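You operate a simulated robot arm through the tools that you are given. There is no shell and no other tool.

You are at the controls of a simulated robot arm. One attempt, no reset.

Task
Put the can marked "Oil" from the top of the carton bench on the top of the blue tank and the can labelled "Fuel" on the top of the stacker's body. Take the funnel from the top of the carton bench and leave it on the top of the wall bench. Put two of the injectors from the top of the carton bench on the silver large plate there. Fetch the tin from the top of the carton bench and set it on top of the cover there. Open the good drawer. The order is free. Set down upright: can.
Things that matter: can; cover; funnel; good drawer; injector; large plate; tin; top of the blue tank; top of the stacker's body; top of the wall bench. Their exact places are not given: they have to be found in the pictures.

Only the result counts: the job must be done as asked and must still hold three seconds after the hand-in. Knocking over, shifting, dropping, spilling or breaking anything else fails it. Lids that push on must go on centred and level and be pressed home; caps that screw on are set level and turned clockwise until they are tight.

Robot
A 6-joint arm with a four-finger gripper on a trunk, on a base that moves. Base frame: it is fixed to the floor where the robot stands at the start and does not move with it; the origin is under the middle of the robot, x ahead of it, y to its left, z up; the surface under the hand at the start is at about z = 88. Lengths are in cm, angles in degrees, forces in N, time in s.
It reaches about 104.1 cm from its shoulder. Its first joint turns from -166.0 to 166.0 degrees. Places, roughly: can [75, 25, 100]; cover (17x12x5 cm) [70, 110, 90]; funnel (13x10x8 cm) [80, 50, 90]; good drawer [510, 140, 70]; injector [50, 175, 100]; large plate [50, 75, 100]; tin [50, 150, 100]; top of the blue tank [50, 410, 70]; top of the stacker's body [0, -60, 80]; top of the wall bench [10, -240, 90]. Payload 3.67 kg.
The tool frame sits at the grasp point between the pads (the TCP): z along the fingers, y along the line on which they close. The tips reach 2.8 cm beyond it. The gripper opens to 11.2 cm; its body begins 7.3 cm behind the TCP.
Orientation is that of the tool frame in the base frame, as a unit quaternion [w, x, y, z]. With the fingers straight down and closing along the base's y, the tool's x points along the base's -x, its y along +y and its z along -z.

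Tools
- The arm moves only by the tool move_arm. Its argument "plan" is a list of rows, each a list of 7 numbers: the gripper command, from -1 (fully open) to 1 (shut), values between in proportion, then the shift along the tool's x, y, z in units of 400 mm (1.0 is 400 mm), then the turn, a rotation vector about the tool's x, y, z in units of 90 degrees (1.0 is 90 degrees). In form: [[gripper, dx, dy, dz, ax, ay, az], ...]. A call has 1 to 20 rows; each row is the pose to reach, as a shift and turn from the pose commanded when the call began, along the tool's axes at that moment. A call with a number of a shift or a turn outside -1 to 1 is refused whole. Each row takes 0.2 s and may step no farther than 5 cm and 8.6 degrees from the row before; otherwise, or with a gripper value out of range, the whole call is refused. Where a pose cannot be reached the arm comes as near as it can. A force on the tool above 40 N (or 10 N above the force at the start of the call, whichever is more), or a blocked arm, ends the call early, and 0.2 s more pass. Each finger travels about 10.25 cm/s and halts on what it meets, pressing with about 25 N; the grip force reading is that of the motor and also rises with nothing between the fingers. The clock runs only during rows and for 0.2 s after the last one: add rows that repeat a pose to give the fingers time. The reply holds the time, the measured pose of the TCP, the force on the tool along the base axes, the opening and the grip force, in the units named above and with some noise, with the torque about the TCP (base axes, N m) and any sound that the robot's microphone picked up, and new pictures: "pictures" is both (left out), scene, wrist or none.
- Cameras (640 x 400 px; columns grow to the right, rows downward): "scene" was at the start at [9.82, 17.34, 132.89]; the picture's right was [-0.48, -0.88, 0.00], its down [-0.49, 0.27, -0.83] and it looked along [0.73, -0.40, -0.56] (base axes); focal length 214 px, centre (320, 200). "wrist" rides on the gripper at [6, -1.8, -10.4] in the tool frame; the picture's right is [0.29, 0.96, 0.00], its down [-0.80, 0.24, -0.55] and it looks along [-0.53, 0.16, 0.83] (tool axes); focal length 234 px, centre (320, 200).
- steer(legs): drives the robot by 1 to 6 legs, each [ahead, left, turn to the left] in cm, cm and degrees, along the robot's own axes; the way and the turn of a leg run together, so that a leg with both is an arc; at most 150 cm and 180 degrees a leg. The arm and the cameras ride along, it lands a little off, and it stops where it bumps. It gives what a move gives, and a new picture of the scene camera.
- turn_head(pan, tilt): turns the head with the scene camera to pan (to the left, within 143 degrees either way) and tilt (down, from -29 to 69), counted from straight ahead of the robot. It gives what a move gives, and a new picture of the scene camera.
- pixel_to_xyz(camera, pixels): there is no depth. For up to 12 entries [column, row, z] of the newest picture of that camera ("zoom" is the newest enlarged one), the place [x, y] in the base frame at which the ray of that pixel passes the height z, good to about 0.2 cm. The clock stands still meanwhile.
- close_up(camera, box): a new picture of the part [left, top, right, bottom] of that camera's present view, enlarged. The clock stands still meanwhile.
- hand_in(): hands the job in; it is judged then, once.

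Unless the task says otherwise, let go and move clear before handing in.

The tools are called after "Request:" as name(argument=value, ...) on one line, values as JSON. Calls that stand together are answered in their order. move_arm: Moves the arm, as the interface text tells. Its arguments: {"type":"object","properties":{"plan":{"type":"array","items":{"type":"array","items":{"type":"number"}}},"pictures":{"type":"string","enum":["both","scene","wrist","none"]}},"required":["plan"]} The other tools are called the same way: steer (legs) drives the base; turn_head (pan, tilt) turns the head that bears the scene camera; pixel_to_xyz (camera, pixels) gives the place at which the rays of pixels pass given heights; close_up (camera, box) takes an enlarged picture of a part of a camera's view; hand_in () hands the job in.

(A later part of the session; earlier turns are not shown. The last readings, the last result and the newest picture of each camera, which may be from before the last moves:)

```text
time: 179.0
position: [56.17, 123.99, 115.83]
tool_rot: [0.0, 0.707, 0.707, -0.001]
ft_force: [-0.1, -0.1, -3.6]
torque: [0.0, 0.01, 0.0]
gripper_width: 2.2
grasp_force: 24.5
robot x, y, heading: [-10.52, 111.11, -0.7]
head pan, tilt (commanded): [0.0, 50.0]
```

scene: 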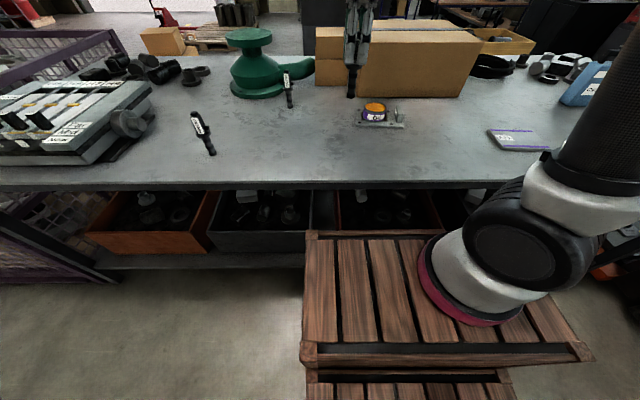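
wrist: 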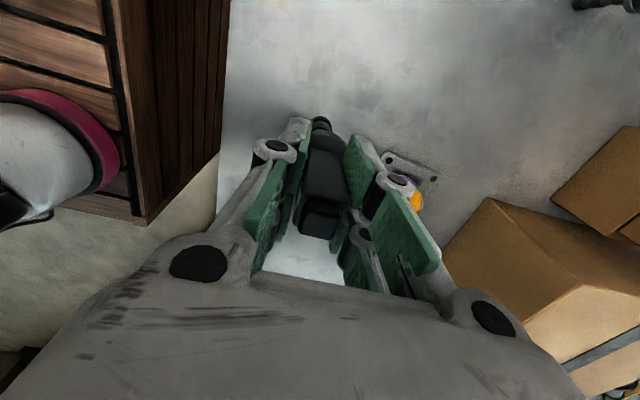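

Weight ≈ 3.6 N, steady. Moving over to the large plate in two stages.

Request:
move_arm(plan=[[0.9, -0.11, 0.01, 0, 0, 0, 0], [0.9, -0.22, 0.02, 0, 0, 0, 0], [0.9, -0.33, 0.03, 0, 0, 0, 0], [0.9, -0.44, 0.04, 0, 0, 0, 0], [0.9, -0.55, 0.05, 0, 0, 0, 0], [0.9, -0.66, 0.06, 0, 0, 0, 0], [0.9, -0.75, 0.06, 0, 0, 0, 0]], pictures="scene")

```text
time: 180.6
position: [58.63, 94.61, 115.51]
tool_rot: [0.0, 0.707, 0.708, -0.001]
ft_force: [0.1, -0.1, -3.4]
torque: [0.01, -0.05, 0.01]
gripper_width: 2.2
grasp_force: 24.3
robot x, y, heading: [-10.71, 111.22, -0.8]
head pan, tilt (commanded): [0.0, 50.0]
```

scene: 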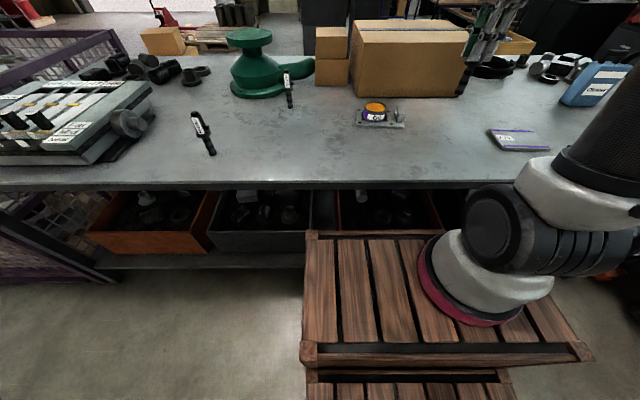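

Request:
close_up(camera="scene", box=[470, 105, 570, 170])

Request:
move_arm(plan=[[0.9, -0.11, 0.01, 0, 0, 0, 0], [0.9, -0.22, 0.02, 0, 0, 0, 0], [0.9, -0.33, 0.03, 0, 0, 0, 0], [0.9, -0.44, 0.04, 0, 0, 0, 0], [0.9, -0.55, 0.05, 0, 0, 0, 0], [0.9, -0.66, 0.06, 0, 0, 0, 0], [0.9, -0.77, 0.06, 0, 0, 0, 0], [0.9, -0.77, 0.06, 0, 0, 0, 0]])

```text
6.15 times, centred on (520, 138) of scene
```

zoom: 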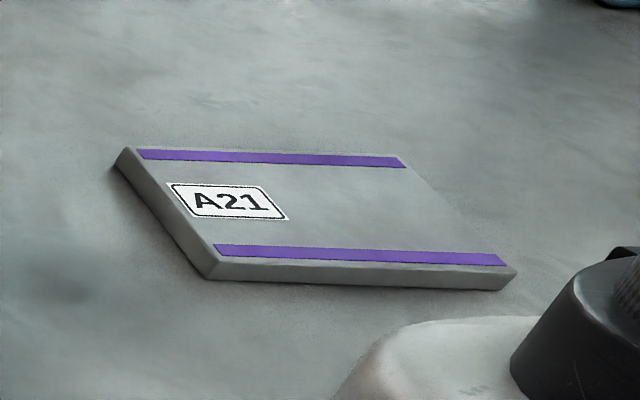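

```text
time: 182.4
position: [61.25, 63.15, 115.54]
tool_rot: [0.0, 0.707, 0.707, 0.0]
ft_force: [-0.7, 1.8, -3.4]
torque: [0.0, -0.02, 0.0]
gripper_width: 2.18
grasp_force: 25.3
robot x, y, heading: [-10.55, 111.08, -0.3]
head pan, tilt (commanded): [0.0, 50.0]
```

scene: 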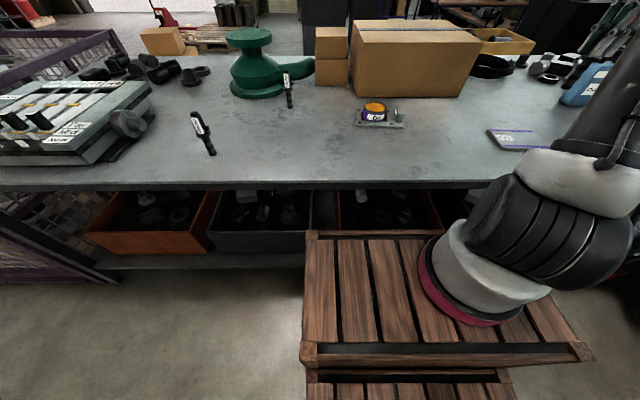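
wrist: 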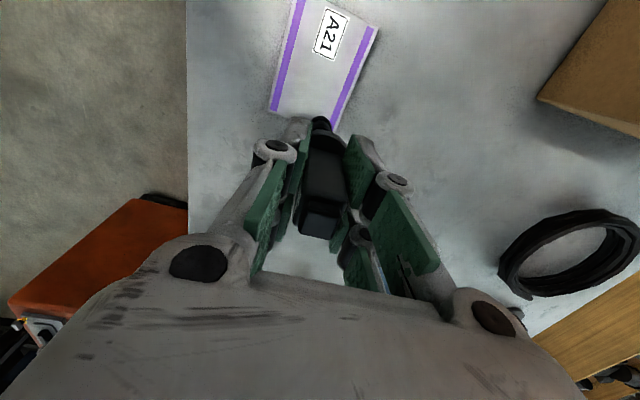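

Request:
pixel_to_xyz(camera="zoom", pixels=[[130, 149, 89.5], [403, 157, 89.5], [516, 267, 89.5], [214, 260, 89.5], [207, 281, 88], [510, 289, 88], [113, 165, 88]])

Request:
pixel_to_xyz(camera="wrist", pixels=[[267, 111, 89.5], [340, 130, 89.5], [380, 28, 89.5], [295, 0, 89.5], [330, 120, 89.5], [320, 35, 89.5]])

```text
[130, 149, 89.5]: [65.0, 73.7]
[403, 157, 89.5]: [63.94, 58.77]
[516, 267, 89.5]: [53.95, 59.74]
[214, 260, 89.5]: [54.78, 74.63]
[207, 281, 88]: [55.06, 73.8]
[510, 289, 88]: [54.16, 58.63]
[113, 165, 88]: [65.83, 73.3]
```

```text
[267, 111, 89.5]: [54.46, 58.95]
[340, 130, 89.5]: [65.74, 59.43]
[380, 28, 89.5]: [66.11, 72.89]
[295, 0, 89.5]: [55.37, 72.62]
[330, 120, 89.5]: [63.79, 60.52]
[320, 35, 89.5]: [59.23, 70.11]
```

The plate spans x 54.5–65.9, y 59–73.7. I'll place this injector at [60.0, 62.8]; descending to about 2 cm above it.

Request:
move_arm(plan=[[0.9, -0.009, -0.031, 0.05, 0, 0, 0], [0.9, -0.009, -0.031, 0.13, 0, 0, 0], [0.9, -0.009, -0.031, 0.21, 0, 0, 0], [0.9, -0.009, -0.031, 0.27, 0, 0, 0], [0.9, -0.009, -0.031, 0.31, 0, 0, 0], [0.9, -0.009, -0.031, 0.325, 0, 0, 0], [0.9, -0.009, -0.031, 0.325, 0, 0, 0]])

Request:
close_up(camera="scene", box=[470, 60, 600, 170])

```text
time: 184.0
position: [59.8, 62.77, 102.83]
tool_rot: [0.0, 0.707, 0.707, 0.0]
ft_force: [-0.3, -0.5, -3.1]
torque: [-0.02, -0.02, 0.02]
gripper_width: 2.2
grasp_force: 25.1
robot x, y, heading: [-11.0, 111.07, -0.8]
head pan, tilt (commanded): [0.0, 50.0]
```

scene: 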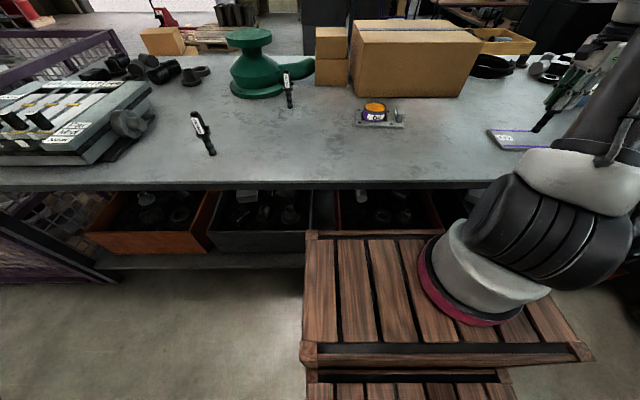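
wrist: 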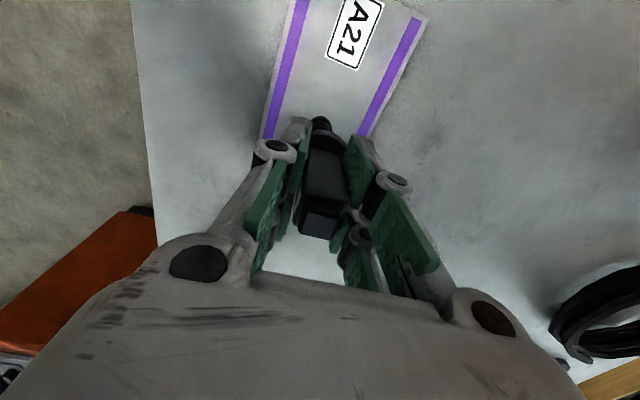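

```text
3.64 times, centred on (535, 115) of scene
```

zoom: 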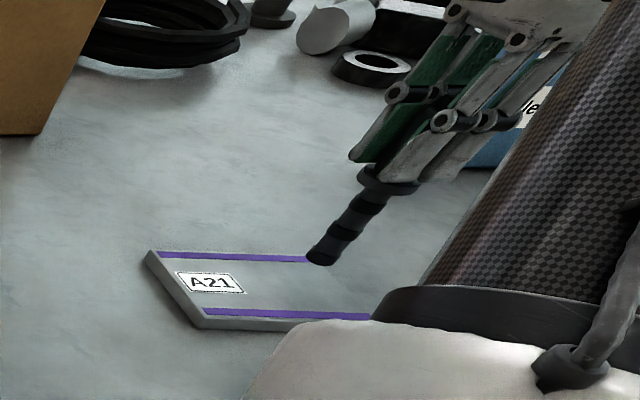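

Request:
move_arm(plan=[[0.9, 0, 0, 0.02, 0, 0, 0], [0.9, 0, 0, 0.035, 0, 0, 0], [0.9, 0, 0, 0.045, 0, 0, 0], [0.9, 0, 0, 0.045, 0, 0, 0]], pictures="none")

```text
time: 185.0
position: [59.89, 62.95, 100.86]
tool_rot: [0.0, 0.707, 0.708, 0.0]
ft_force: [-0.2, -0.5, -3.2]
torque: [-0.02, -0.01, 0.02]
gripper_width: 2.18
grasp_force: 25.1
robot x, y, heading: [-10.35, 111.23, -0.4]
head pan, tilt (commanded): [0.0, 50.0]
```

Request:
move_arm(plan=[[0.9, 0, 0, 0.004, 0, 0, 0], [0.9, 0, 0, 0.008, 0, 0, 0], [0.9, 0, 0, 0.012, 0, 0, 0], [0.9, 0, 0, 0.012, 0, 0, 0]], pictures="none")

```text
time: 186.0
position: [59.75, 63.03, 100.39]
tool_rot: [0.0, 0.708, 0.707, 0.001]
ft_force: [0.7, -0.1, -3.0]
torque: [-0.04, -0.01, 0.02]
gripper_width: 2.19
grasp_force: 24.8
robot x, y, heading: [-11.11, 111.43, -0.7]
head pan, tilt (commanded): [0.0, 50.0]
```

Request:
move_arm(plan=[[0.9, 0, 0, 0.0025, 0, 0, 0], [0.9, 0, 0, 0.005, 0, 0, 0], [0.9, 0, 0, 0.0075, 0, 0, 0], [0.9, 0, 0, 0.0075, 0, 0, 0]], pictures="none")

```text
time: 187.0
position: [59.83, 63.07, 100.12]
tool_rot: [0.0, 0.706, 0.708, 0.0]
ft_force: [-1.0, 0.8, -3.0]
torque: [0.0, -0.02, 0.0]
gripper_width: 2.19
grasp_force: 24.5
robot x, y, heading: [-10.72, 111.15, -0.7]
head pan, tilt (commanded): [0.0, 50.0]
```

Request:
move_arm(plan=[[0.9, 0, 0, 0.0025, 0, 0, 0], [0.9, 0, 0, 0.005, 0, 0, 0], [0.9, 0, 0, 0.0075, 0, 0, 0], [0.9, 0, 0, 0.0075, 0, 0, 0]], pictures="none")

```text
time: 188.0
position: [59.87, 62.85, 99.92]
tool_rot: [0.001, 0.707, 0.707, 0.0]
ft_force: [-0.6, 1.3, 18.9]
torque: [-0.03, 0.0, 0.01]
gripper_width: 2.21
grasp_force: 24.6
robot x, y, heading: [-10.9, 111.54, -0.6]
head pan, tilt (commanded): [0.0, 50.0]
```

Contact (+19 N). I'll ease off ~1.2 mm, then open gently.

Request:
move_arm(plan=[[0.9, 0, 0, -0.003, 0, 0, 0], [0.9, 0, 0, -0.003, 0, 0, 0]], pictures="none")

```text
time: 188.6
position: [59.91, 62.99, 99.87]
tool_rot: [0.0, 0.708, 0.707, 0.0]
ft_force: [1.8, -1.9, 11.0]
torque: [-0.26, -0.1, 0.06]
gripper_width: 2.18
grasp_force: 24.6
robot x, y, heading: [-10.73, 111.63, -0.5]
head pan, tilt (commanded): [0.0, 50.0]
```

Request:
move_arm(plan=[[0.9, 0, 0, -0.002, 0, 0, 0], [0.9, 0, 0, -0.002, 0, 0, 0]], pictures="none")

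```text
time: 189.2
position: [59.75, 62.97, 99.95]
tool_rot: [-0.001, 0.707, 0.707, 0.0]
ft_force: [0.3, 0.3, -3.5]
torque: [0.01, 0.0, -0.03]
gripper_width: 2.21
grasp_force: 25.0
robot x, y, heading: [-10.53, 111.2, -0.6]
head pan, tilt (commanded): [0.0, 50.0]
```

It is within a fraction of a millimetre of the plate. Lowering 0.5 mm and opening gently.

Request:
move_arm(plan=[[0.9, 0, 0, 0.0013, 0, 0, 0], [0.62, 0, 0, 0.0013, 0, 0, 0], [0.58, 0, 0, 0.0013, 0, 0, 0], [0.54, 0, 0, 0.0013, 0, 0, 0], [0.48, 0, 0, 0.0013, 0, 0, 0], [0.4, 0, 0, 0.0013, 0, 0, 0], [0.2, 0, 0, 0.0013, 0, 0, 0], [0, 0, 0, 0.0013, 0, 0, 0], [-0.2, 0, 0, 0.0013, 0, 0, 0], [-0.2, 0, 0, 0.0013, 0, 0, 0]])

Request:
close_up(camera="scene", box=[470, 60, 600, 170])

```text
time: 191.4
position: [59.82, 62.91, 99.9]
tool_rot: [0.0, 0.707, 0.707, 0.0]
ft_force: [0.0, -0.5, 0.2]
torque: [0.03, 0.03, 0.0]
gripper_width: 6.7
grasp_force: 0.1
robot x, y, heading: [-10.63, 111.51, -0.8]
head pan, tilt (commanded): [0.0, 50.0]
```

scene: 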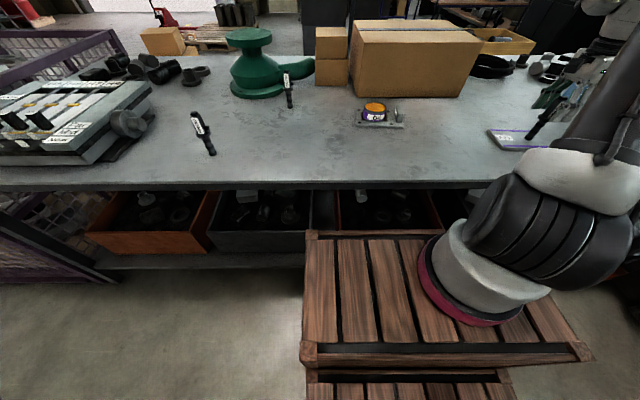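
wrist: 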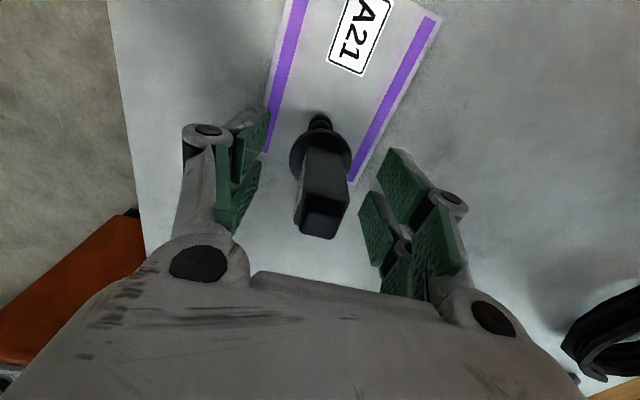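

```text
3.64 times, centred on (535, 115) of scene
```

zoom: 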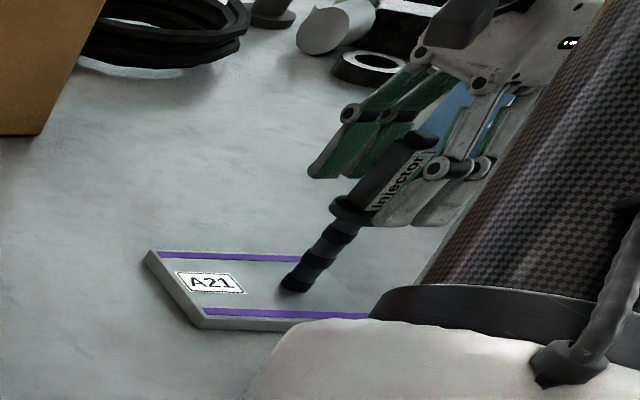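

The injector stands on the plate. Rising straight up.

Request:
move_arm(plan=[[-0.2, 0, 0, -0.02, 0, 0, 0], [-0.2, 0, 0, -0.06, 0, 0, 0], [-0.2, 0, 0, -0.12, 0, 0, 0], [-0.2, 0, 0, -0.2, 0, 0, 0], [-0.4, 0, 0, -0.3, 0, 0, 0], [-0.6, 0, 0, -0.4, 0, 0, 0], [-0.8, 0, 0, -0.42, 0, 0, 0]])

```text
time: 193.0
position: [60.0, 62.75, 117.17]
tool_rot: [0.001, 0.707, 0.707, -0.001]
ft_force: [-0.3, -0.1, 0.9]
torque: [0.01, 0.03, -0.01]
gripper_width: 10.09
grasp_force: 0.0
robot x, y, heading: [-10.95, 111.22, -0.6]
head pan, tilt (commanded): [0.0, 50.0]
```

scene: 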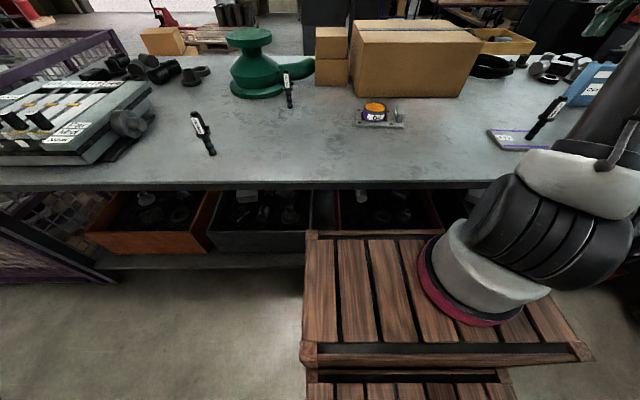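
wrist: 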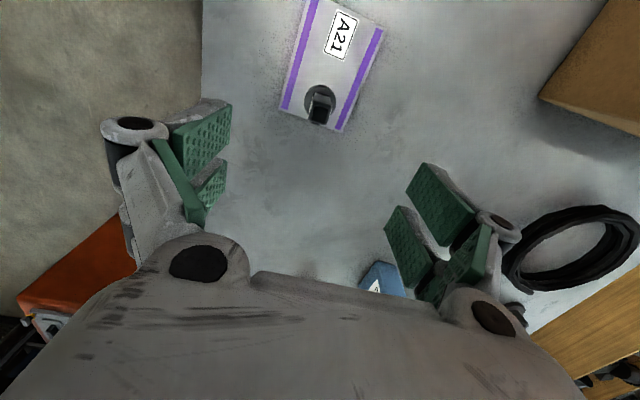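

The first injector stands well on the plate. Moving across to the second one at [54,166].

Request:
move_arm(plan=[[-1, 0.12, 0, 0, 0, 0, 0], [-1, 0.24, -0.01, 0, 0, 0, 0], [-1, 0.36, -0.02, 0, 0, 0, 0], [-1, 0.48, -0.03, 0, 0, 0, 0], [-1, 0.6, -0.04, 0, 0, 0, 0], [-1, 0.72, -0.05, 0, 0, 0, 0], [-1, 0.84, -0.06, 0, 0, 0, 0], [-1, 0.96, -0.07, 0, 0, 0, 0]], pictures="none")

Request:
move_arm(plan=[[-1, 0.12, 0, 0, 0, 0, 0], [-1, 0.24, -0.01, 0, 0, 0, 0], [-1, 0.36, -0.02, 0, 0, 0, 0], [-1, 0.48, -0.03, 0, 0, 0, 0], [-1, 0.6, -0.04, 0, 0, 0, 0], [-1, 0.72, -0.05, 0, 0, 0, 0], [-1, 0.84, -0.06, 0, 0, 0, 0], [-1, 0.96, -0.07, 0, 0, 0, 0]], pictures="none")

Request:
move_arm(plan=[[-1, 0.1, 0, 0, 0, 0, 0], [-1, 0.2, 0, 0, 0, 0, 0], [-1, 0.3, 0, 0.02, 0, 0, 0], [-1, 0.4, 0, 0.05, 0, 0, 0], [-1, 0.5, 0, 0.08, 0, 0, 0], [-1, 0.6, 0, 0.1, 0, 0, 0], [-1, 0.65, 0, 0.1, 0, 0, 0], [-1, 0.65, 0, 0.1, 0, 0, 0]], pictures="both")

```text
time: 194.8
position: [57.0, 101.41, 116.72]
tool_rot: [0.0, 0.708, 0.707, 0.0]
ft_force: [0.7, 0.1, 0.3]
torque: [0.03, 0.01, -0.01]
gripper_width: 11.2
grasp_force: 0.0
robot x, y, heading: [-10.71, 111.67, -0.6]
head pan, tilt (commanded): [0.0, 50.0]
```

```text
time: 196.6
position: [53.96, 139.68, 116.85]
tool_rot: [0.0, 0.708, 0.707, 0.0]
ft_force: [-0.3, 0.5, 0.7]
torque: [0.07, 0.02, -0.01]
gripper_width: 11.19
grasp_force: 0.0
robot x, y, heading: [-10.68, 111.25, -0.7]
head pan, tilt (commanded): [0.0, 50.0]
```

```text
time: 198.4
position: [54.33, 165.76, 112.78]
tool_rot: [0.001, 0.707, 0.707, -0.001]
ft_force: [-0.2, -0.1, 0.3]
torque: [-0.01, 0.0, -0.02]
gripper_width: 11.19
grasp_force: 0.0
robot x, y, heading: [-10.39, 110.92, -0.6]
head pan, tilt (commanded): [0.0, 50.0]
```

scene: 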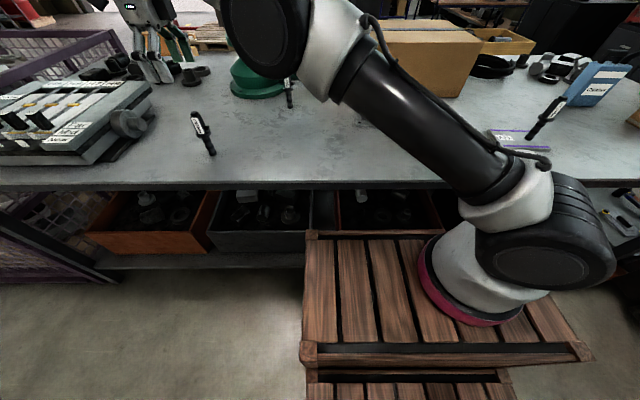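
wrist: 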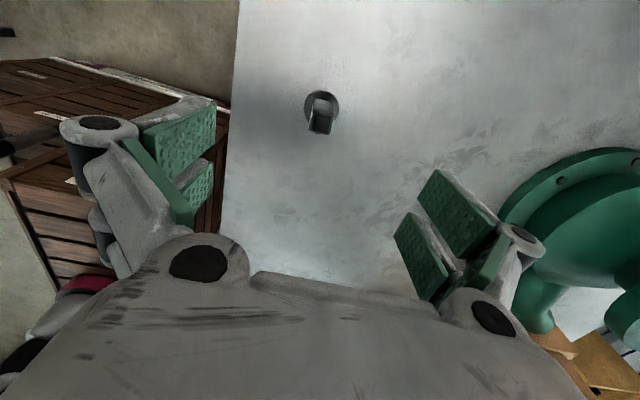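

Request:
close_up(camera="wrist", box=[270, 65, 380, 155])

```text
4.44 times, centred on (325, 110) of wrist
```

zoom: 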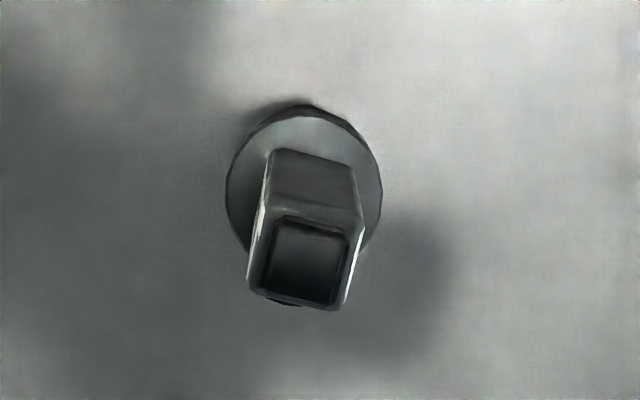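

Request:
pixel_to_xyz(camera="zoom", pixels=[[303, 180, 95.2], [226, 185, 95.2], [382, 190, 95.2], [305, 104, 95.2], [304, 263, 101.3], [247, 288, 101.3], [340, 310, 101.3], [364, 230, 101.3], [270, 215, 101.3]])

```text
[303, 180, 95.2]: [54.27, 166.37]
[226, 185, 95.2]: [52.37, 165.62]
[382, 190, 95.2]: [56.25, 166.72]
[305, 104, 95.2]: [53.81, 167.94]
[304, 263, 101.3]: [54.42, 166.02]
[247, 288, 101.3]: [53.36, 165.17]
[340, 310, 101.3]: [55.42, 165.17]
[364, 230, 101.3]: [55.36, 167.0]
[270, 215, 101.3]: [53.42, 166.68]
```

Injector B: block centre [54.4, 166.05], aligned with the gripper. Descending to z ≈ 98.85.

Request:
move_arm(plan=[[-1, 0.008, 0.001, 0.08, 0, 0, 0], [-1, 0.008, 0.001, 0.16, 0, 0, 0], [-1, 0.008, 0.001, 0.24, 0, 0, 0], [-1, 0.008, 0.001, 0.3, 0, 0, 0], [-1, 0.008, 0.001, 0.33, 0, 0, 0], [-1, 0.008, 0.001, 0.348, 0, 0, 0], [-1, 0.008, 0.001, 0.348, 0, 0, 0]])

Request:
close_up(camera="scene", box=[150, 60, 270, 170])

```text
time: 200.0
position: [54.27, 166.35, 99.02]
tool_rot: [0.0, 0.707, 0.708, 0.0]
ft_force: [0.7, 0.2, -0.4]
torque: [0.05, 0.0, 0.02]
gripper_width: 11.17
grasp_force: 0.0
robot x, y, heading: [-10.48, 111.69, -0.8]
head pan, tilt (commanded): [0.0, 50.0]
```

scene: 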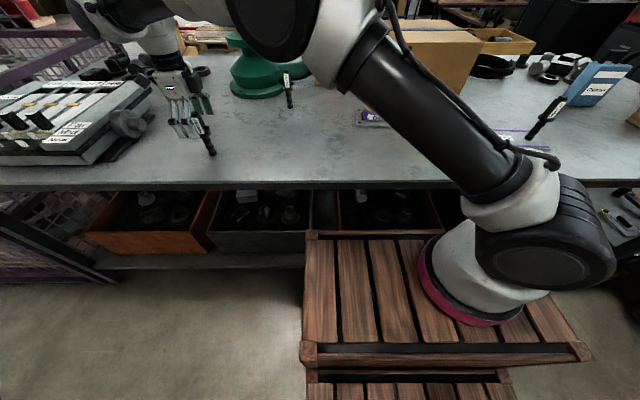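
wrist: 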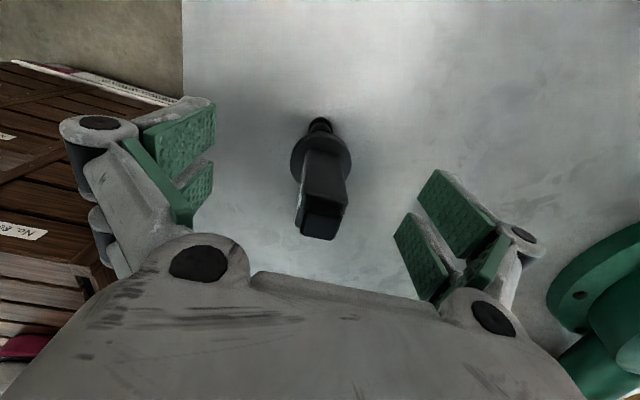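

```text
3.64 times, centred on (210, 115) of scene
```

zoom: 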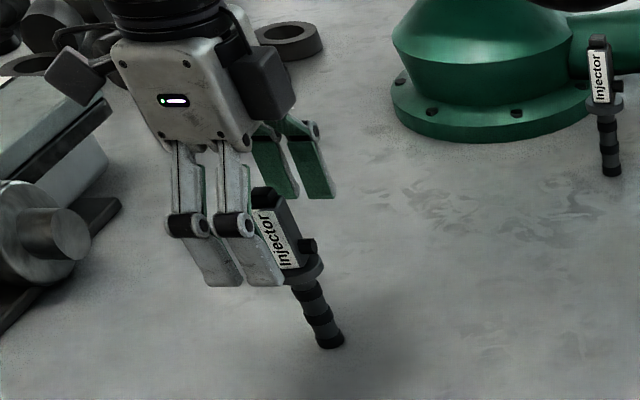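

The block lies midway between the near and far finger pairs. Closing slowly.

Request:
move_arm(plan=[[-0.4, 0, 0, 0, 0, 0, 0], [0, 0, 0, 0, 0, 0, 0], [0.3, 0, 0, 0, 0, 0, 0], [0.42, 0, 0, 0, 0, 0, 0], [0.5, 0, 0, 0, 0, 0, 0], [0.56, 0, 0, 0, 0, 0, 0], [0.62, 0, 0, 0, 0, 0, 0], [0.7, 0, 0, 0, 0, 0, 0], [0.9, 0, 0, 0, 0, 0, 0], [0.9, 0, 0, 0, 0, 0, 0]], pictures="wrist")

Request:
close_up(camera="scene", box=[150, 60, 270, 170])

```text
time: 202.2
position: [54.25, 165.99, 99.05]
tool_rot: [0.0, 0.707, 0.707, 0.0]
ft_force: [0.6, -1.0, 0.8]
torque: [-0.02, -0.03, 0.02]
gripper_width: 2.17
grasp_force: 24.8
robot x, y, heading: [-10.99, 111.5, -0.5]
head pan, tilt (commanded): [0.0, 50.0]
```

wrist: 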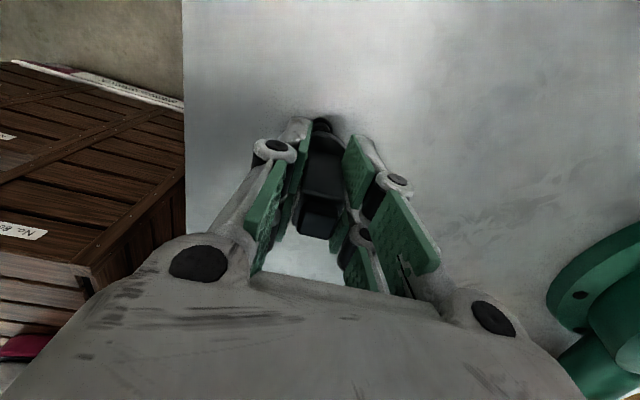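

```text
3.64 times, centred on (210, 115) of scene
```

zoom: 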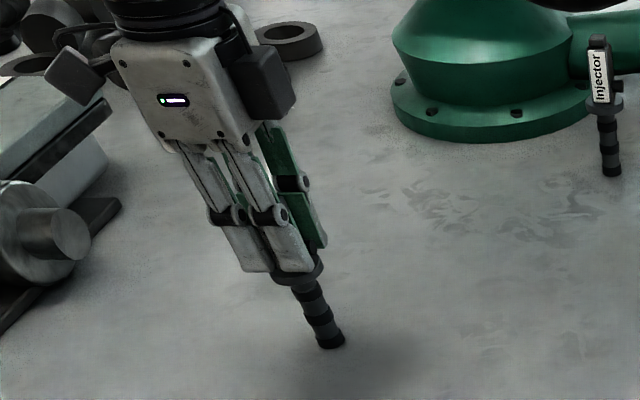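

Gripped (2.17 cm). Lifting and carrying it back above the plate's free half.

Request:
move_arm(plan=[[0.9, 0, 0, -0.01, 0, 0, 0], [0.9, 0, 0, -0.03, 0, 0, 0], [0.9, 0, 0, -0.07, 0, 0, 0], [0.9, 0, 0, -0.13, 0, 0, 0], [0.9, 0, 0, -0.2, 0, 0, 0], [0.9, 0, 0, -0.28, 0, 0, 0], [0.9, 0, 0, -0.36, 0, 0, 0], [0.9, 0, 0, -0.44, 0, 0, 0], [0.9, -0.1, 0, -0.46, 0, 0, 0], [0.9, -0.21, 0, -0.46, 0, 0, 0], [0.9, -0.32, 0.01, -0.46, 0, 0, 0], [0.9, -0.43, 0.02, -0.46, 0, 0, 0], [0.9, -0.54, 0.03, -0.46, 0, 0, 0], [0.9, -0.65, 0.04, -0.46, 0, 0, 0], [0.9, -0.76, 0.05, -0.46, 0, 0, 0], [0.9, -0.87, 0.06, -0.46, 0, 0, 0], [0.9, -0.98, 0.07, -0.46, 0, 0, 0]], pictures="none")

Request:
move_arm(plan=[[0.9, -0.11, 0.01, 0, 0, 0, 0], [0.9, -0.22, 0.02, 0, 0, 0, 0], [0.9, -0.33, 0.03, 0, 0, 0, 0], [0.9, -0.44, 0.04, 0, 0, 0, 0], [0.9, -0.55, 0.05, 0, 0, 0, 0], [0.9, -0.66, 0.06, 0, 0, 0, 0], [0.9, -0.77, 0.07, 0, 0, 0, 0], [0.9, -0.88, 0.08, 0, 0, 0, 0], [0.9, -0.98, 0.08, 0, 0, 0, 0]], pictures="none")

```text
time: 205.8
position: [56.9, 126.95, 117.15]
tool_rot: [0.0, 0.707, 0.708, -0.001]
ft_force: [-0.6, 0.3, -3.1]
torque: [-0.07, -0.02, -0.02]
gripper_width: 2.19
grasp_force: 25.3
out of reach, approached as far as the arm can: row 8, 9, 10
robot x, y, heading: [-10.63, 111.05, -0.6]
head pan, tilt (commanded): [0.0, 50.0]
```

```text
time: 207.8
position: [60.52, 87.72, 117.35]
tool_rot: [0.0, 0.707, 0.707, 0.001]
ft_force: [-0.3, 1.1, -3.2]
torque: [-0.05, -0.02, -0.02]
gripper_width: 2.19
grasp_force: 25.1
robot x, y, heading: [-10.81, 111.55, -0.7]
head pan, tilt (commanded): [0.0, 50.0]
```

Request:
move_arm(plan=[[0.9, -0.1, 0, 0, 0, 0, 0], [0.9, -0.2, 0, 0, 0, 0, 0], [0.9, -0.3, 0, 0, 0, 0, 0], [0.9, -0.4, -0.003, 0, 0, 0, 0], [0.9, -0.445, -0.005, 0, 0, 0, 0], [0.9, -0.445, -0.005, 0.1, 0, 0, 0], [0.9, -0.445, -0.005, 0.15, 0, 0, 0], [0.9, -0.445, -0.005, 0.15, 0, 0, 0]])

Request:
close_up(camera="scene", box=[470, 40, 610, 170])

```text
time: 209.6
position: [60.09, 69.79, 111.14]
tool_rot: [-0.001, 0.708, 0.707, 0.0]
ft_force: [-0.3, 0.3, -3.8]
torque: [0.01, 0.02, -0.02]
gripper_width: 2.2
grasp_force: 24.5
robot x, y, heading: [-10.72, 111.18, -0.7]
head pan, tilt (commanded): [0.0, 50.0]
```

scene: 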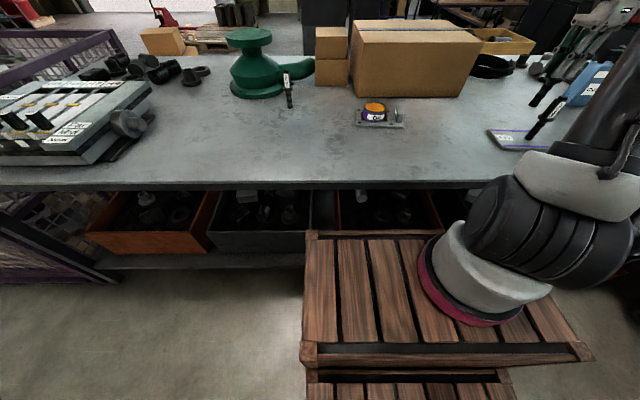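
wrist: 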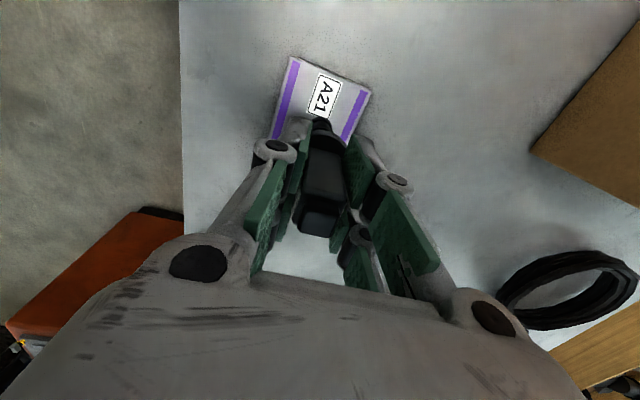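

```text
3.08 times, centred on (540, 105) of scene
```

zoom: 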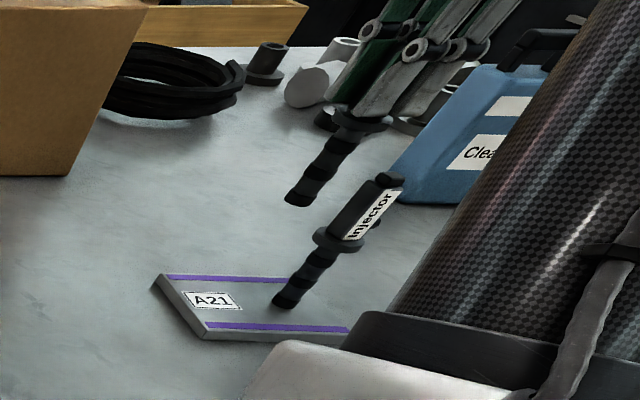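

B hovers about 7 cm to the left of A. Lowering to just above the plate.

Request:
move_arm(plan=[[0.9, 0, 0, 0.06, 0, 0, 0], [0.9, 0, 0, 0.12, 0, 0, 0], [0.9, 0, 0, 0.18, 0, 0, 0], [0.9, 0, 0, 0.22, 0, 0, 0], [0.9, 0, 0, 0.248, 0, 0, 0], [0.9, 0, 0, 0.248, 0, 0, 0]])

Request:
close_up(camera="scene", box=[470, 40, 610, 170])

```text
time: 211.0
position: [60.28, 69.84, 101.56]
tool_rot: [0.0, 0.707, 0.707, 0.0]
ft_force: [-0.4, -0.4, -4.0]
torque: [0.0, -0.01, 0.03]
gripper_width: 2.17
grasp_force: 24.8
robot x, y, heading: [-10.81, 111.02, -0.7]
head pan, tilt (commanded): [0.0, 50.0]
```

scene: 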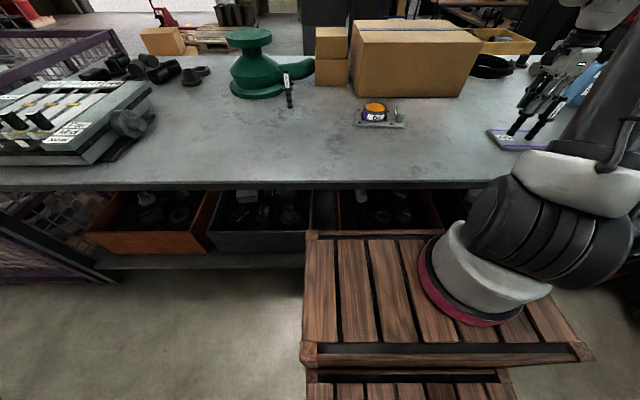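
wrist: 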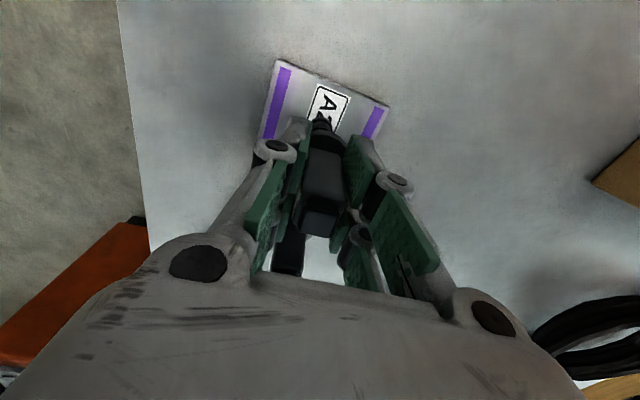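

```text
3.08 times, centred on (540, 105) of scene
```

zoom: 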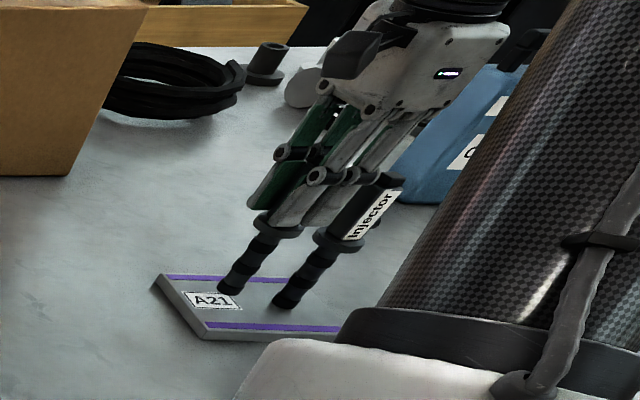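

Both are on the plate's area with clearance. Fine lowering.

Request:
move_arm(plan=[[0.9, 0, 0, 0.01, 0, 0, 0], [0.9, 0, 0, 0.02, 0, 0, 0], [0.9, 0, 0, 0.026, 0, 0, 0], [0.9, 0, 0, 0.026, 0, 0, 0]], pictures="none")

```text
time: 212.0
position: [60.2, 69.81, 100.45]
tool_rot: [0.0, 0.707, 0.707, 0.0]
ft_force: [-0.1, -0.5, -3.7]
torque: [-0.01, 0.02, -0.01]
gripper_width: 2.19
grasp_force: 24.9
robot x, y, heading: [-10.65, 111.13, -0.6]
head pan, tilt (commanded): [0.0, 50.0]
```

Request:
move_arm(plan=[[0.9, 0, 0, 0.0025, 0, 0, 0], [0.9, 0, 0, 0.005, 0, 0, 0], [0.9, 0, 0, 0.0065, 0, 0, 0], [0.9, 0, 0, 0.0065, 0, 0, 0]], pictures="none")

```text
time: 213.0
position: [60.22, 69.69, 100.3]
tool_rot: [0.0, 0.707, 0.707, 0.0]
ft_force: [-0.3, -0.6, -3.6]
torque: [0.03, -0.02, 0.0]
gripper_width: 2.16
grasp_force: 25.1
robot x, y, heading: [-10.91, 111.02, -0.7]
head pan, tilt (commanded): [0.0, 50.0]
```

Request:
move_arm(plan=[[0.9, 0, 0, 0.002, 0, 0, 0], [0.9, 0, 0, 0.004, 0, 0, 0], [0.9, 0, 0, 0.004, 0, 0, 0]], pictures="none")

```text
time: 213.8
position: [60.22, 69.77, 100.23]
tool_rot: [0.003, 0.707, 0.707, 0.0]
ft_force: [1.1, -4.7, 17.1]
torque: [-0.43, -0.04, 0.0]
gripper_width: 2.2
grasp_force: 25.4
robot x, y, heading: [-10.5, 111.22, -0.4]
head pan, tilt (commanded): [0.0, 50.0]
```

Request:
move_arm(plan=[[0.9, 0, 0, -0.003, 0, 0, 0], [0.9, 0, 0, -0.003, 0, 0, 0]], pictures="none")

```text
time: 214.4
position: [60.06, 69.94, 100.17]
tool_rot: [0.0, 0.707, 0.707, 0.0]
ft_force: [-0.3, -5.9, 11.5]
torque: [-0.51, 0.04, 0.04]
gripper_width: 2.21
grasp_force: 24.9
robot x, y, heading: [-10.57, 111.09, -0.8]
head pan, tilt (commanded): [0.0, 50.0]
```

Request:
move_arm(plan=[[0.9, 0, 0, -0.002, 0, 0, 0], [0.9, 0, 0, -0.002, 0, 0, 0]], pictures="none")

```text
time: 215.0
position: [60.09, 69.92, 100.08]
tool_rot: [-0.002, 0.707, 0.707, 0.0]
ft_force: [0.6, -2.4, 2.8]
torque: [-0.18, 0.01, 0.03]
gripper_width: 2.18
grasp_force: 25.4
robot x, y, heading: [-10.42, 111.34, -0.1]
head pan, tilt (commanded): [0.0, 50.0]
```

Request:
move_arm(plan=[[0.9, 0, 0, -0.001, 0, 0, 0], [0.9, 0, 0, -0.001, 0, 0, 0]], pictures="none")

```text
time: 215.6
position: [60.27, 69.9, 100.13]
tool_rot: [0.0, 0.707, 0.707, -0.001]
ft_force: [-0.2, -0.7, -3.3]
torque: [-0.03, -0.01, -0.04]
gripper_width: 2.19
grasp_force: 25.2
robot x, y, heading: [-10.37, 111.35, -0.7]
head pan, tilt (commanded): [0.0, 50.0]
```

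The load is back to its own weight: it just hovers over the plate. Lowering a hair and opening gently.

Request:
move_arm(plan=[[0.9, 0, 0, 0.0006, 0, 0, 0], [0.62, 0, 0, 0.0006, 0, 0, 0], [0.58, 0, 0, 0.0006, 0, 0, 0], [0.54, 0, 0, 0.0006, 0, 0, 0], [0.48, 0, 0, 0.0006, 0, 0, 0], [0.4, 0, 0, 0.0006, 0, 0, 0], [0.2, 0, 0, 0.0006, 0, 0, 0], [0, 0, 0, 0.0006, 0, 0, 0], [-0.2, 0, 0, 0.0006, 0, 0, 0], [-0.2, 0, 0, 0.0006, 0, 0, 0]])

Request:
close_up(camera="scene", box=[470, 40, 610, 170])

```text
time: 217.8
position: [60.15, 69.93, 100.24]
tool_rot: [0.0, 0.707, 0.707, 0.001]
ft_force: [-0.2, 1.0, -0.8]
torque: [0.03, 0.02, -0.02]
gripper_width: 6.71
grasp_force: 0.1
robot x, y, heading: [-11.04, 111.03, -0.6]
head pan, tilt (commanded): [0.0, 50.0]
```

scene: 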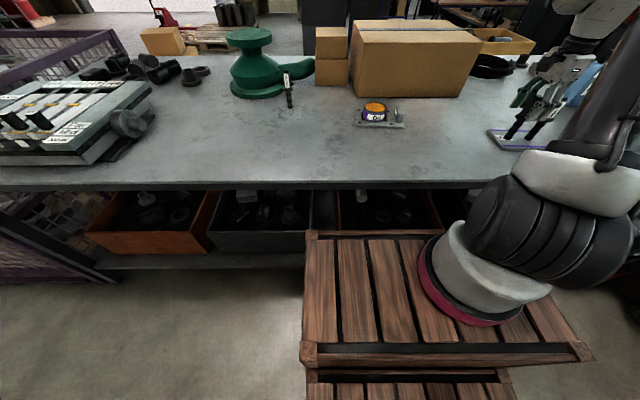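
wrist: 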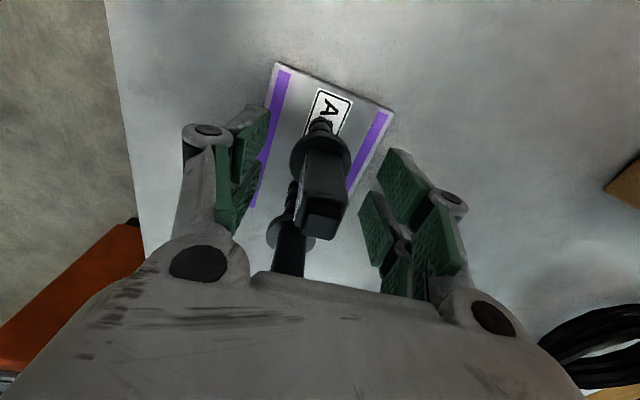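

```text
3.08 times, centred on (540, 105) of scene
```

zoom: 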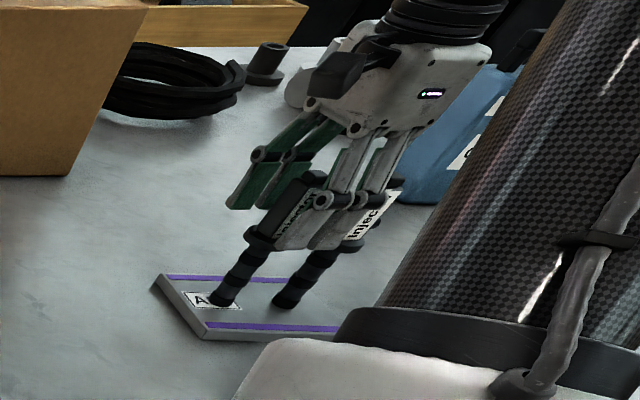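

Both injectors stand on the plate. Rising straight up.

Request:
move_arm(plan=[[-0.2, 0, 0, -0.02, 0, 0, 0], [-0.2, 0, 0, -0.06, 0, 0, 0], [-0.2, 0, 0, -0.12, 0, 0, 0], [-0.2, 0, 0, -0.2, 0, 0, 0], [-0.2, 0, 0, -0.3, 0, 0, 0], [-0.2, 0, 0, -0.4, 0, 0, 0], [-0.2, 0, 0, -0.42, 0, 0, 0]])

Request:
close_up(camera="wrist", box=[230, 20, 430, 150])

```text
time: 219.4
position: [60.25, 69.81, 117.15]
tool_rot: [0.0, 0.707, 0.707, 0.0]
ft_force: [-0.2, -1.0, -0.4]
torque: [0.03, -0.02, -0.03]
gripper_width: 6.75
grasp_force: 0.0
robot x, y, heading: [-10.6, 111.38, -0.5]
head pan, tilt (commanded): [0.0, 50.0]
```

scene: 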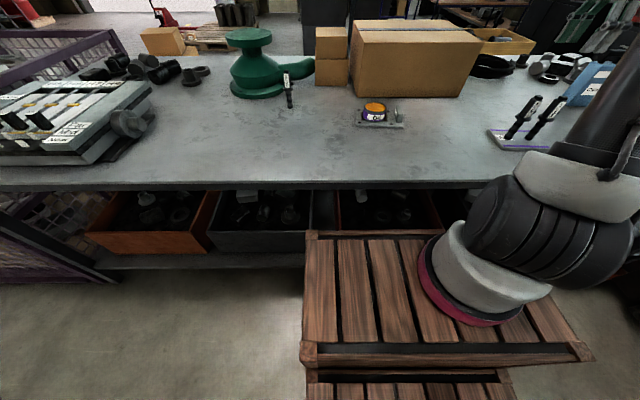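
wrist: 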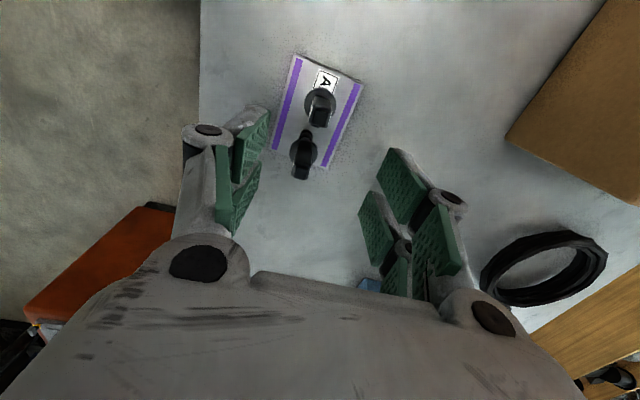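

```text
3.08 times, centred on (330, 85) of wrist
```

zoom: 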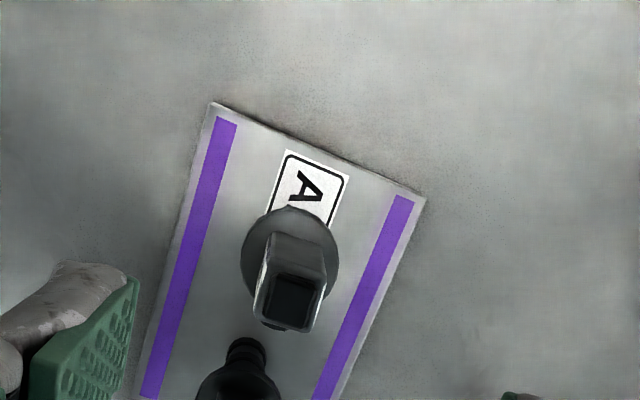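

All set with tin and injectors. Now the Oil can: I'll tuck the arm in and strafe right along the bench.

Request:
move_arm(plan=[[-0.2, 0.1, -0.03, 0, 0, 0, 0], [-0.4, 0.2, -0.06, 0, 0, 0, 0], [-0.6, 0.3, -0.09, 0, 0, 0, 0], [-0.8, 0.4, -0.12, 0, 0, 0, 0], [-1, 0.5, -0.15, 0, 0, 0, 0], [-1, 0.6, -0.18, 0, 0, 0, 0], [-1, 0.7, -0.2, 0, 0, 0, 0], [-1, 0.755, -0.206, 0, 0, 0, 0]], pictures="none")

Request:
steer(legs=[[0, -88, 0.6]])

Request:
turn_head(pan=-15, tilt=45)

```text
time: 221.2
position: [51.92, 100.14, 116.49]
tool_rot: [0.0, 0.708, 0.707, 0.0]
ft_force: [-0.1, -1.0, -0.1]
torque: [0.02, 0.03, 0.0]
gripper_width: 11.19
grasp_force: 0.2
robot x, y, heading: [-10.8, 111.36, -0.6]
head pan, tilt (commanded): [0.0, 50.0]
```

```text
time: 225.9
position: [50.38, 10.42, 116.57]
tool_rot: [0.0, 0.712, 0.703, 0.0]
ft_force: [-0.1, 0.4, -0.6]
torque: [-0.01, -0.01, -0.01]
gripper_width: 11.19
grasp_force: 0.0
robot x, y, heading: [-11.9, 22.0, -1.1]
head pan, tilt (commanded): [0.0, 50.0]
```

scene: 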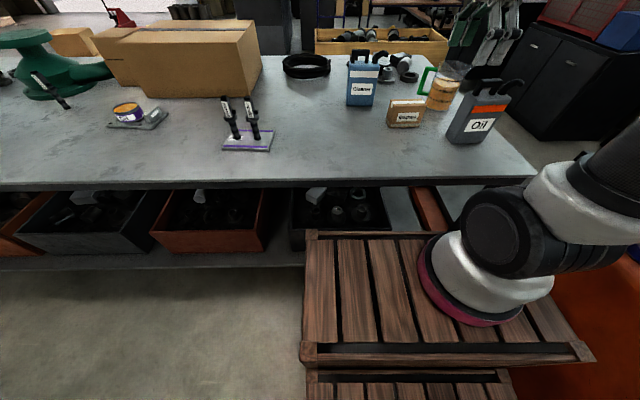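

```text
time: 226.7
position: [50.38, 10.47, 116.46]
tool_rot: [0.0, 0.711, 0.703, 0.0]
ft_force: [0.1, 0.2, -0.1]
torque: [-0.04, 0.02, 0.0]
gripper_width: 11.19
grasp_force: 0.1
robot x, y, heading: [-11.92, 22.53, -1.1]
head pan, tilt (commanded): [-15.0, 45.0]
```

scene: 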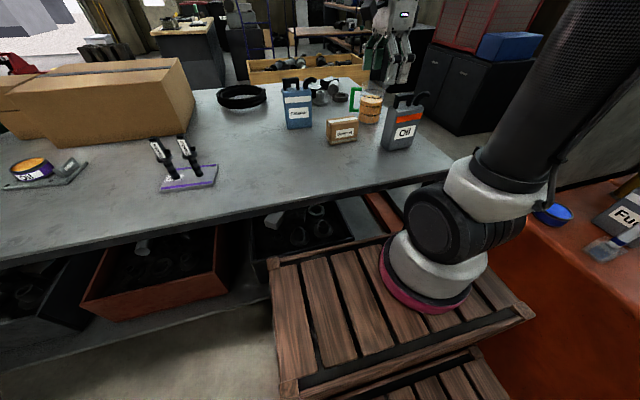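

Both injectors still stand on the plate. I'll zoom in on the Oil can and measure it.

Request:
close_up(camera="scene", box=[320, 75, 460, 165])

Request:
pixel_to_xyz(camera="scene", pixels=[[382, 147, 88], [389, 151, 88], [412, 147, 88], [415, 118, 101.5], [383, 122, 101.5], [390, 124, 101.5]])

```text
4.44 times, centred on (390, 120) of scene
```

zoom: 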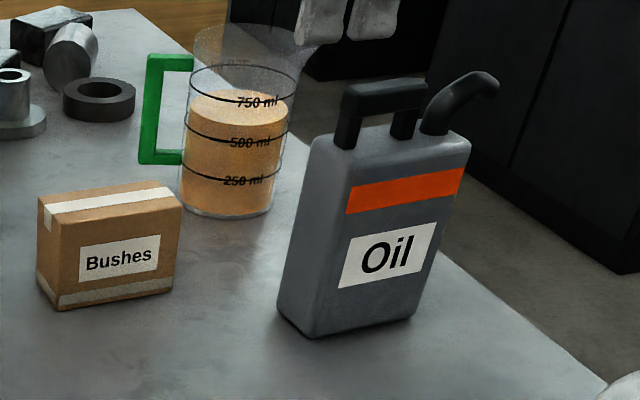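

```text
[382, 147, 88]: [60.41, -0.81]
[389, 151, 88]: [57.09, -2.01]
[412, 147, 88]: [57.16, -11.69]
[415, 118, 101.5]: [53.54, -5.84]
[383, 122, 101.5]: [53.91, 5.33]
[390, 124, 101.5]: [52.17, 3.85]
```

Request:
pixel_to_xyz(camera="scene", pixels=[[397, 94, 108], [397, 94, 111], [397, 94, 114], [389, 109, 103], [389, 109, 105], [389, 109, 107], [423, 108, 103], [423, 108, 105], [430, 92, 108], [430, 92, 111]])

```text
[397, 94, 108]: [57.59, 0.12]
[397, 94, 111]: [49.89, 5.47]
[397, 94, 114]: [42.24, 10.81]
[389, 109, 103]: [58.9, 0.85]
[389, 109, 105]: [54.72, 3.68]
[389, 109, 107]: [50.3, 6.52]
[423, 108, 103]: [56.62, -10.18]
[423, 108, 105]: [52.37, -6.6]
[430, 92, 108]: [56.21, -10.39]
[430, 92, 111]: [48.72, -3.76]
```

Request:
pixel_to_xyz(camera="scene", pixels=[[370, 123, 88], [358.5, 121, 88], [380, 121, 88], [347, 142, 88], [357, 140, 88], [359, 92, 105]])

Request:
move_arm(plan=[[-1, -0.09, 0.05, -0.05, 0, 0, 0], [-1, -0.18, 0.1, -0.05, 0, 0, 0], [-1, -0.27, 0.15, -0.05, 0, 0, 0], [-1, -0.36, 0.2, -0.05, 0, 0, 0], [-1, -0.4225, 0.245, -0.05, 0, 0, 0], [-1, -0.4225, 0.245, -0.05, 0, 0, 0]])

Request:
close_up(camera="wrist", box=[230, 20, 440, 190])

```text
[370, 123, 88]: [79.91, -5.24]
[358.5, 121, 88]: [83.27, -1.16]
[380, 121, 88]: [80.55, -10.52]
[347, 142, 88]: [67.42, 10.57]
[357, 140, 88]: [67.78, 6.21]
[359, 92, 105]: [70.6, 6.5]
```

```text
time: 228.1
position: [59.84, -6.55, 118.42]
tool_rot: [0.0, 0.711, 0.703, 0.0]
ft_force: [0.7, -0.6, -0.3]
torque: [-0.03, 0.04, 0.01]
gripper_width: 11.2
grasp_force: 0.1
robot x, y, heading: [-11.92, 22.39, -1.2]
head pan, tilt (commanded): [-15.0, 45.0]
```

scene: 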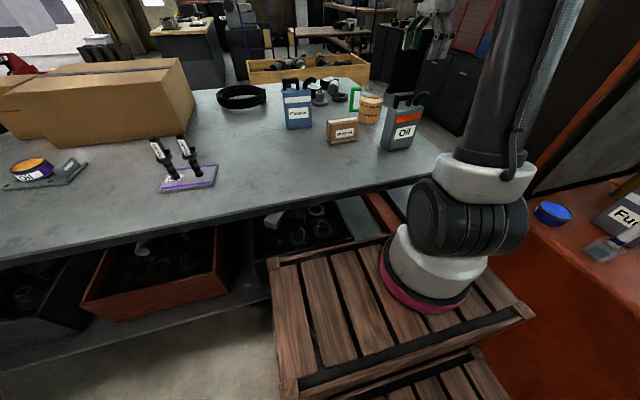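
wrist: 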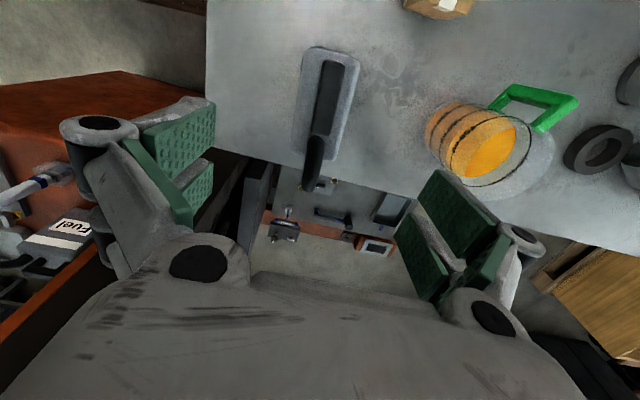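

```text
2.35 times, centred on (335, 105) of wrist
```

zoom: 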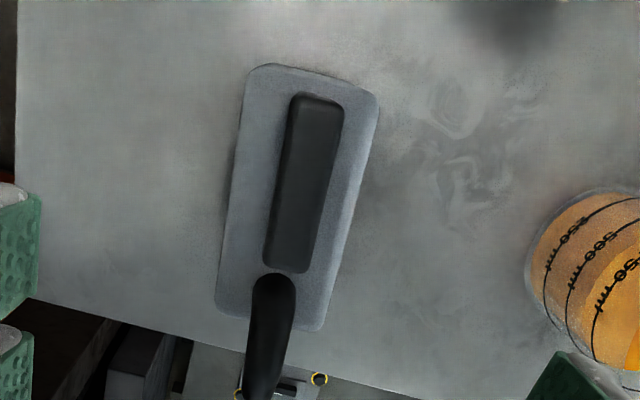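

Request:
pixel_to_xyz(camera="zoom", pixels=[[250, 68, 102], [380, 98, 102], [322, 330, 102], [217, 310, 102], [296, 94, 107], [344, 108, 107], [307, 272, 107], [264, 266, 107], [530, 260, 95], [600, 200, 100], [262, 398, 105]])

```text
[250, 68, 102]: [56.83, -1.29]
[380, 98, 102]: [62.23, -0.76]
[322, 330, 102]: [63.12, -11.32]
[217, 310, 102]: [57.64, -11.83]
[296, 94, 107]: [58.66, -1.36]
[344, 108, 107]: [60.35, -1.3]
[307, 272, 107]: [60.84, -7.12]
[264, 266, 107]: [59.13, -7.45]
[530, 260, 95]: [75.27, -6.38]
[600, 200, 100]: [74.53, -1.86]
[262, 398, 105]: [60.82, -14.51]
```

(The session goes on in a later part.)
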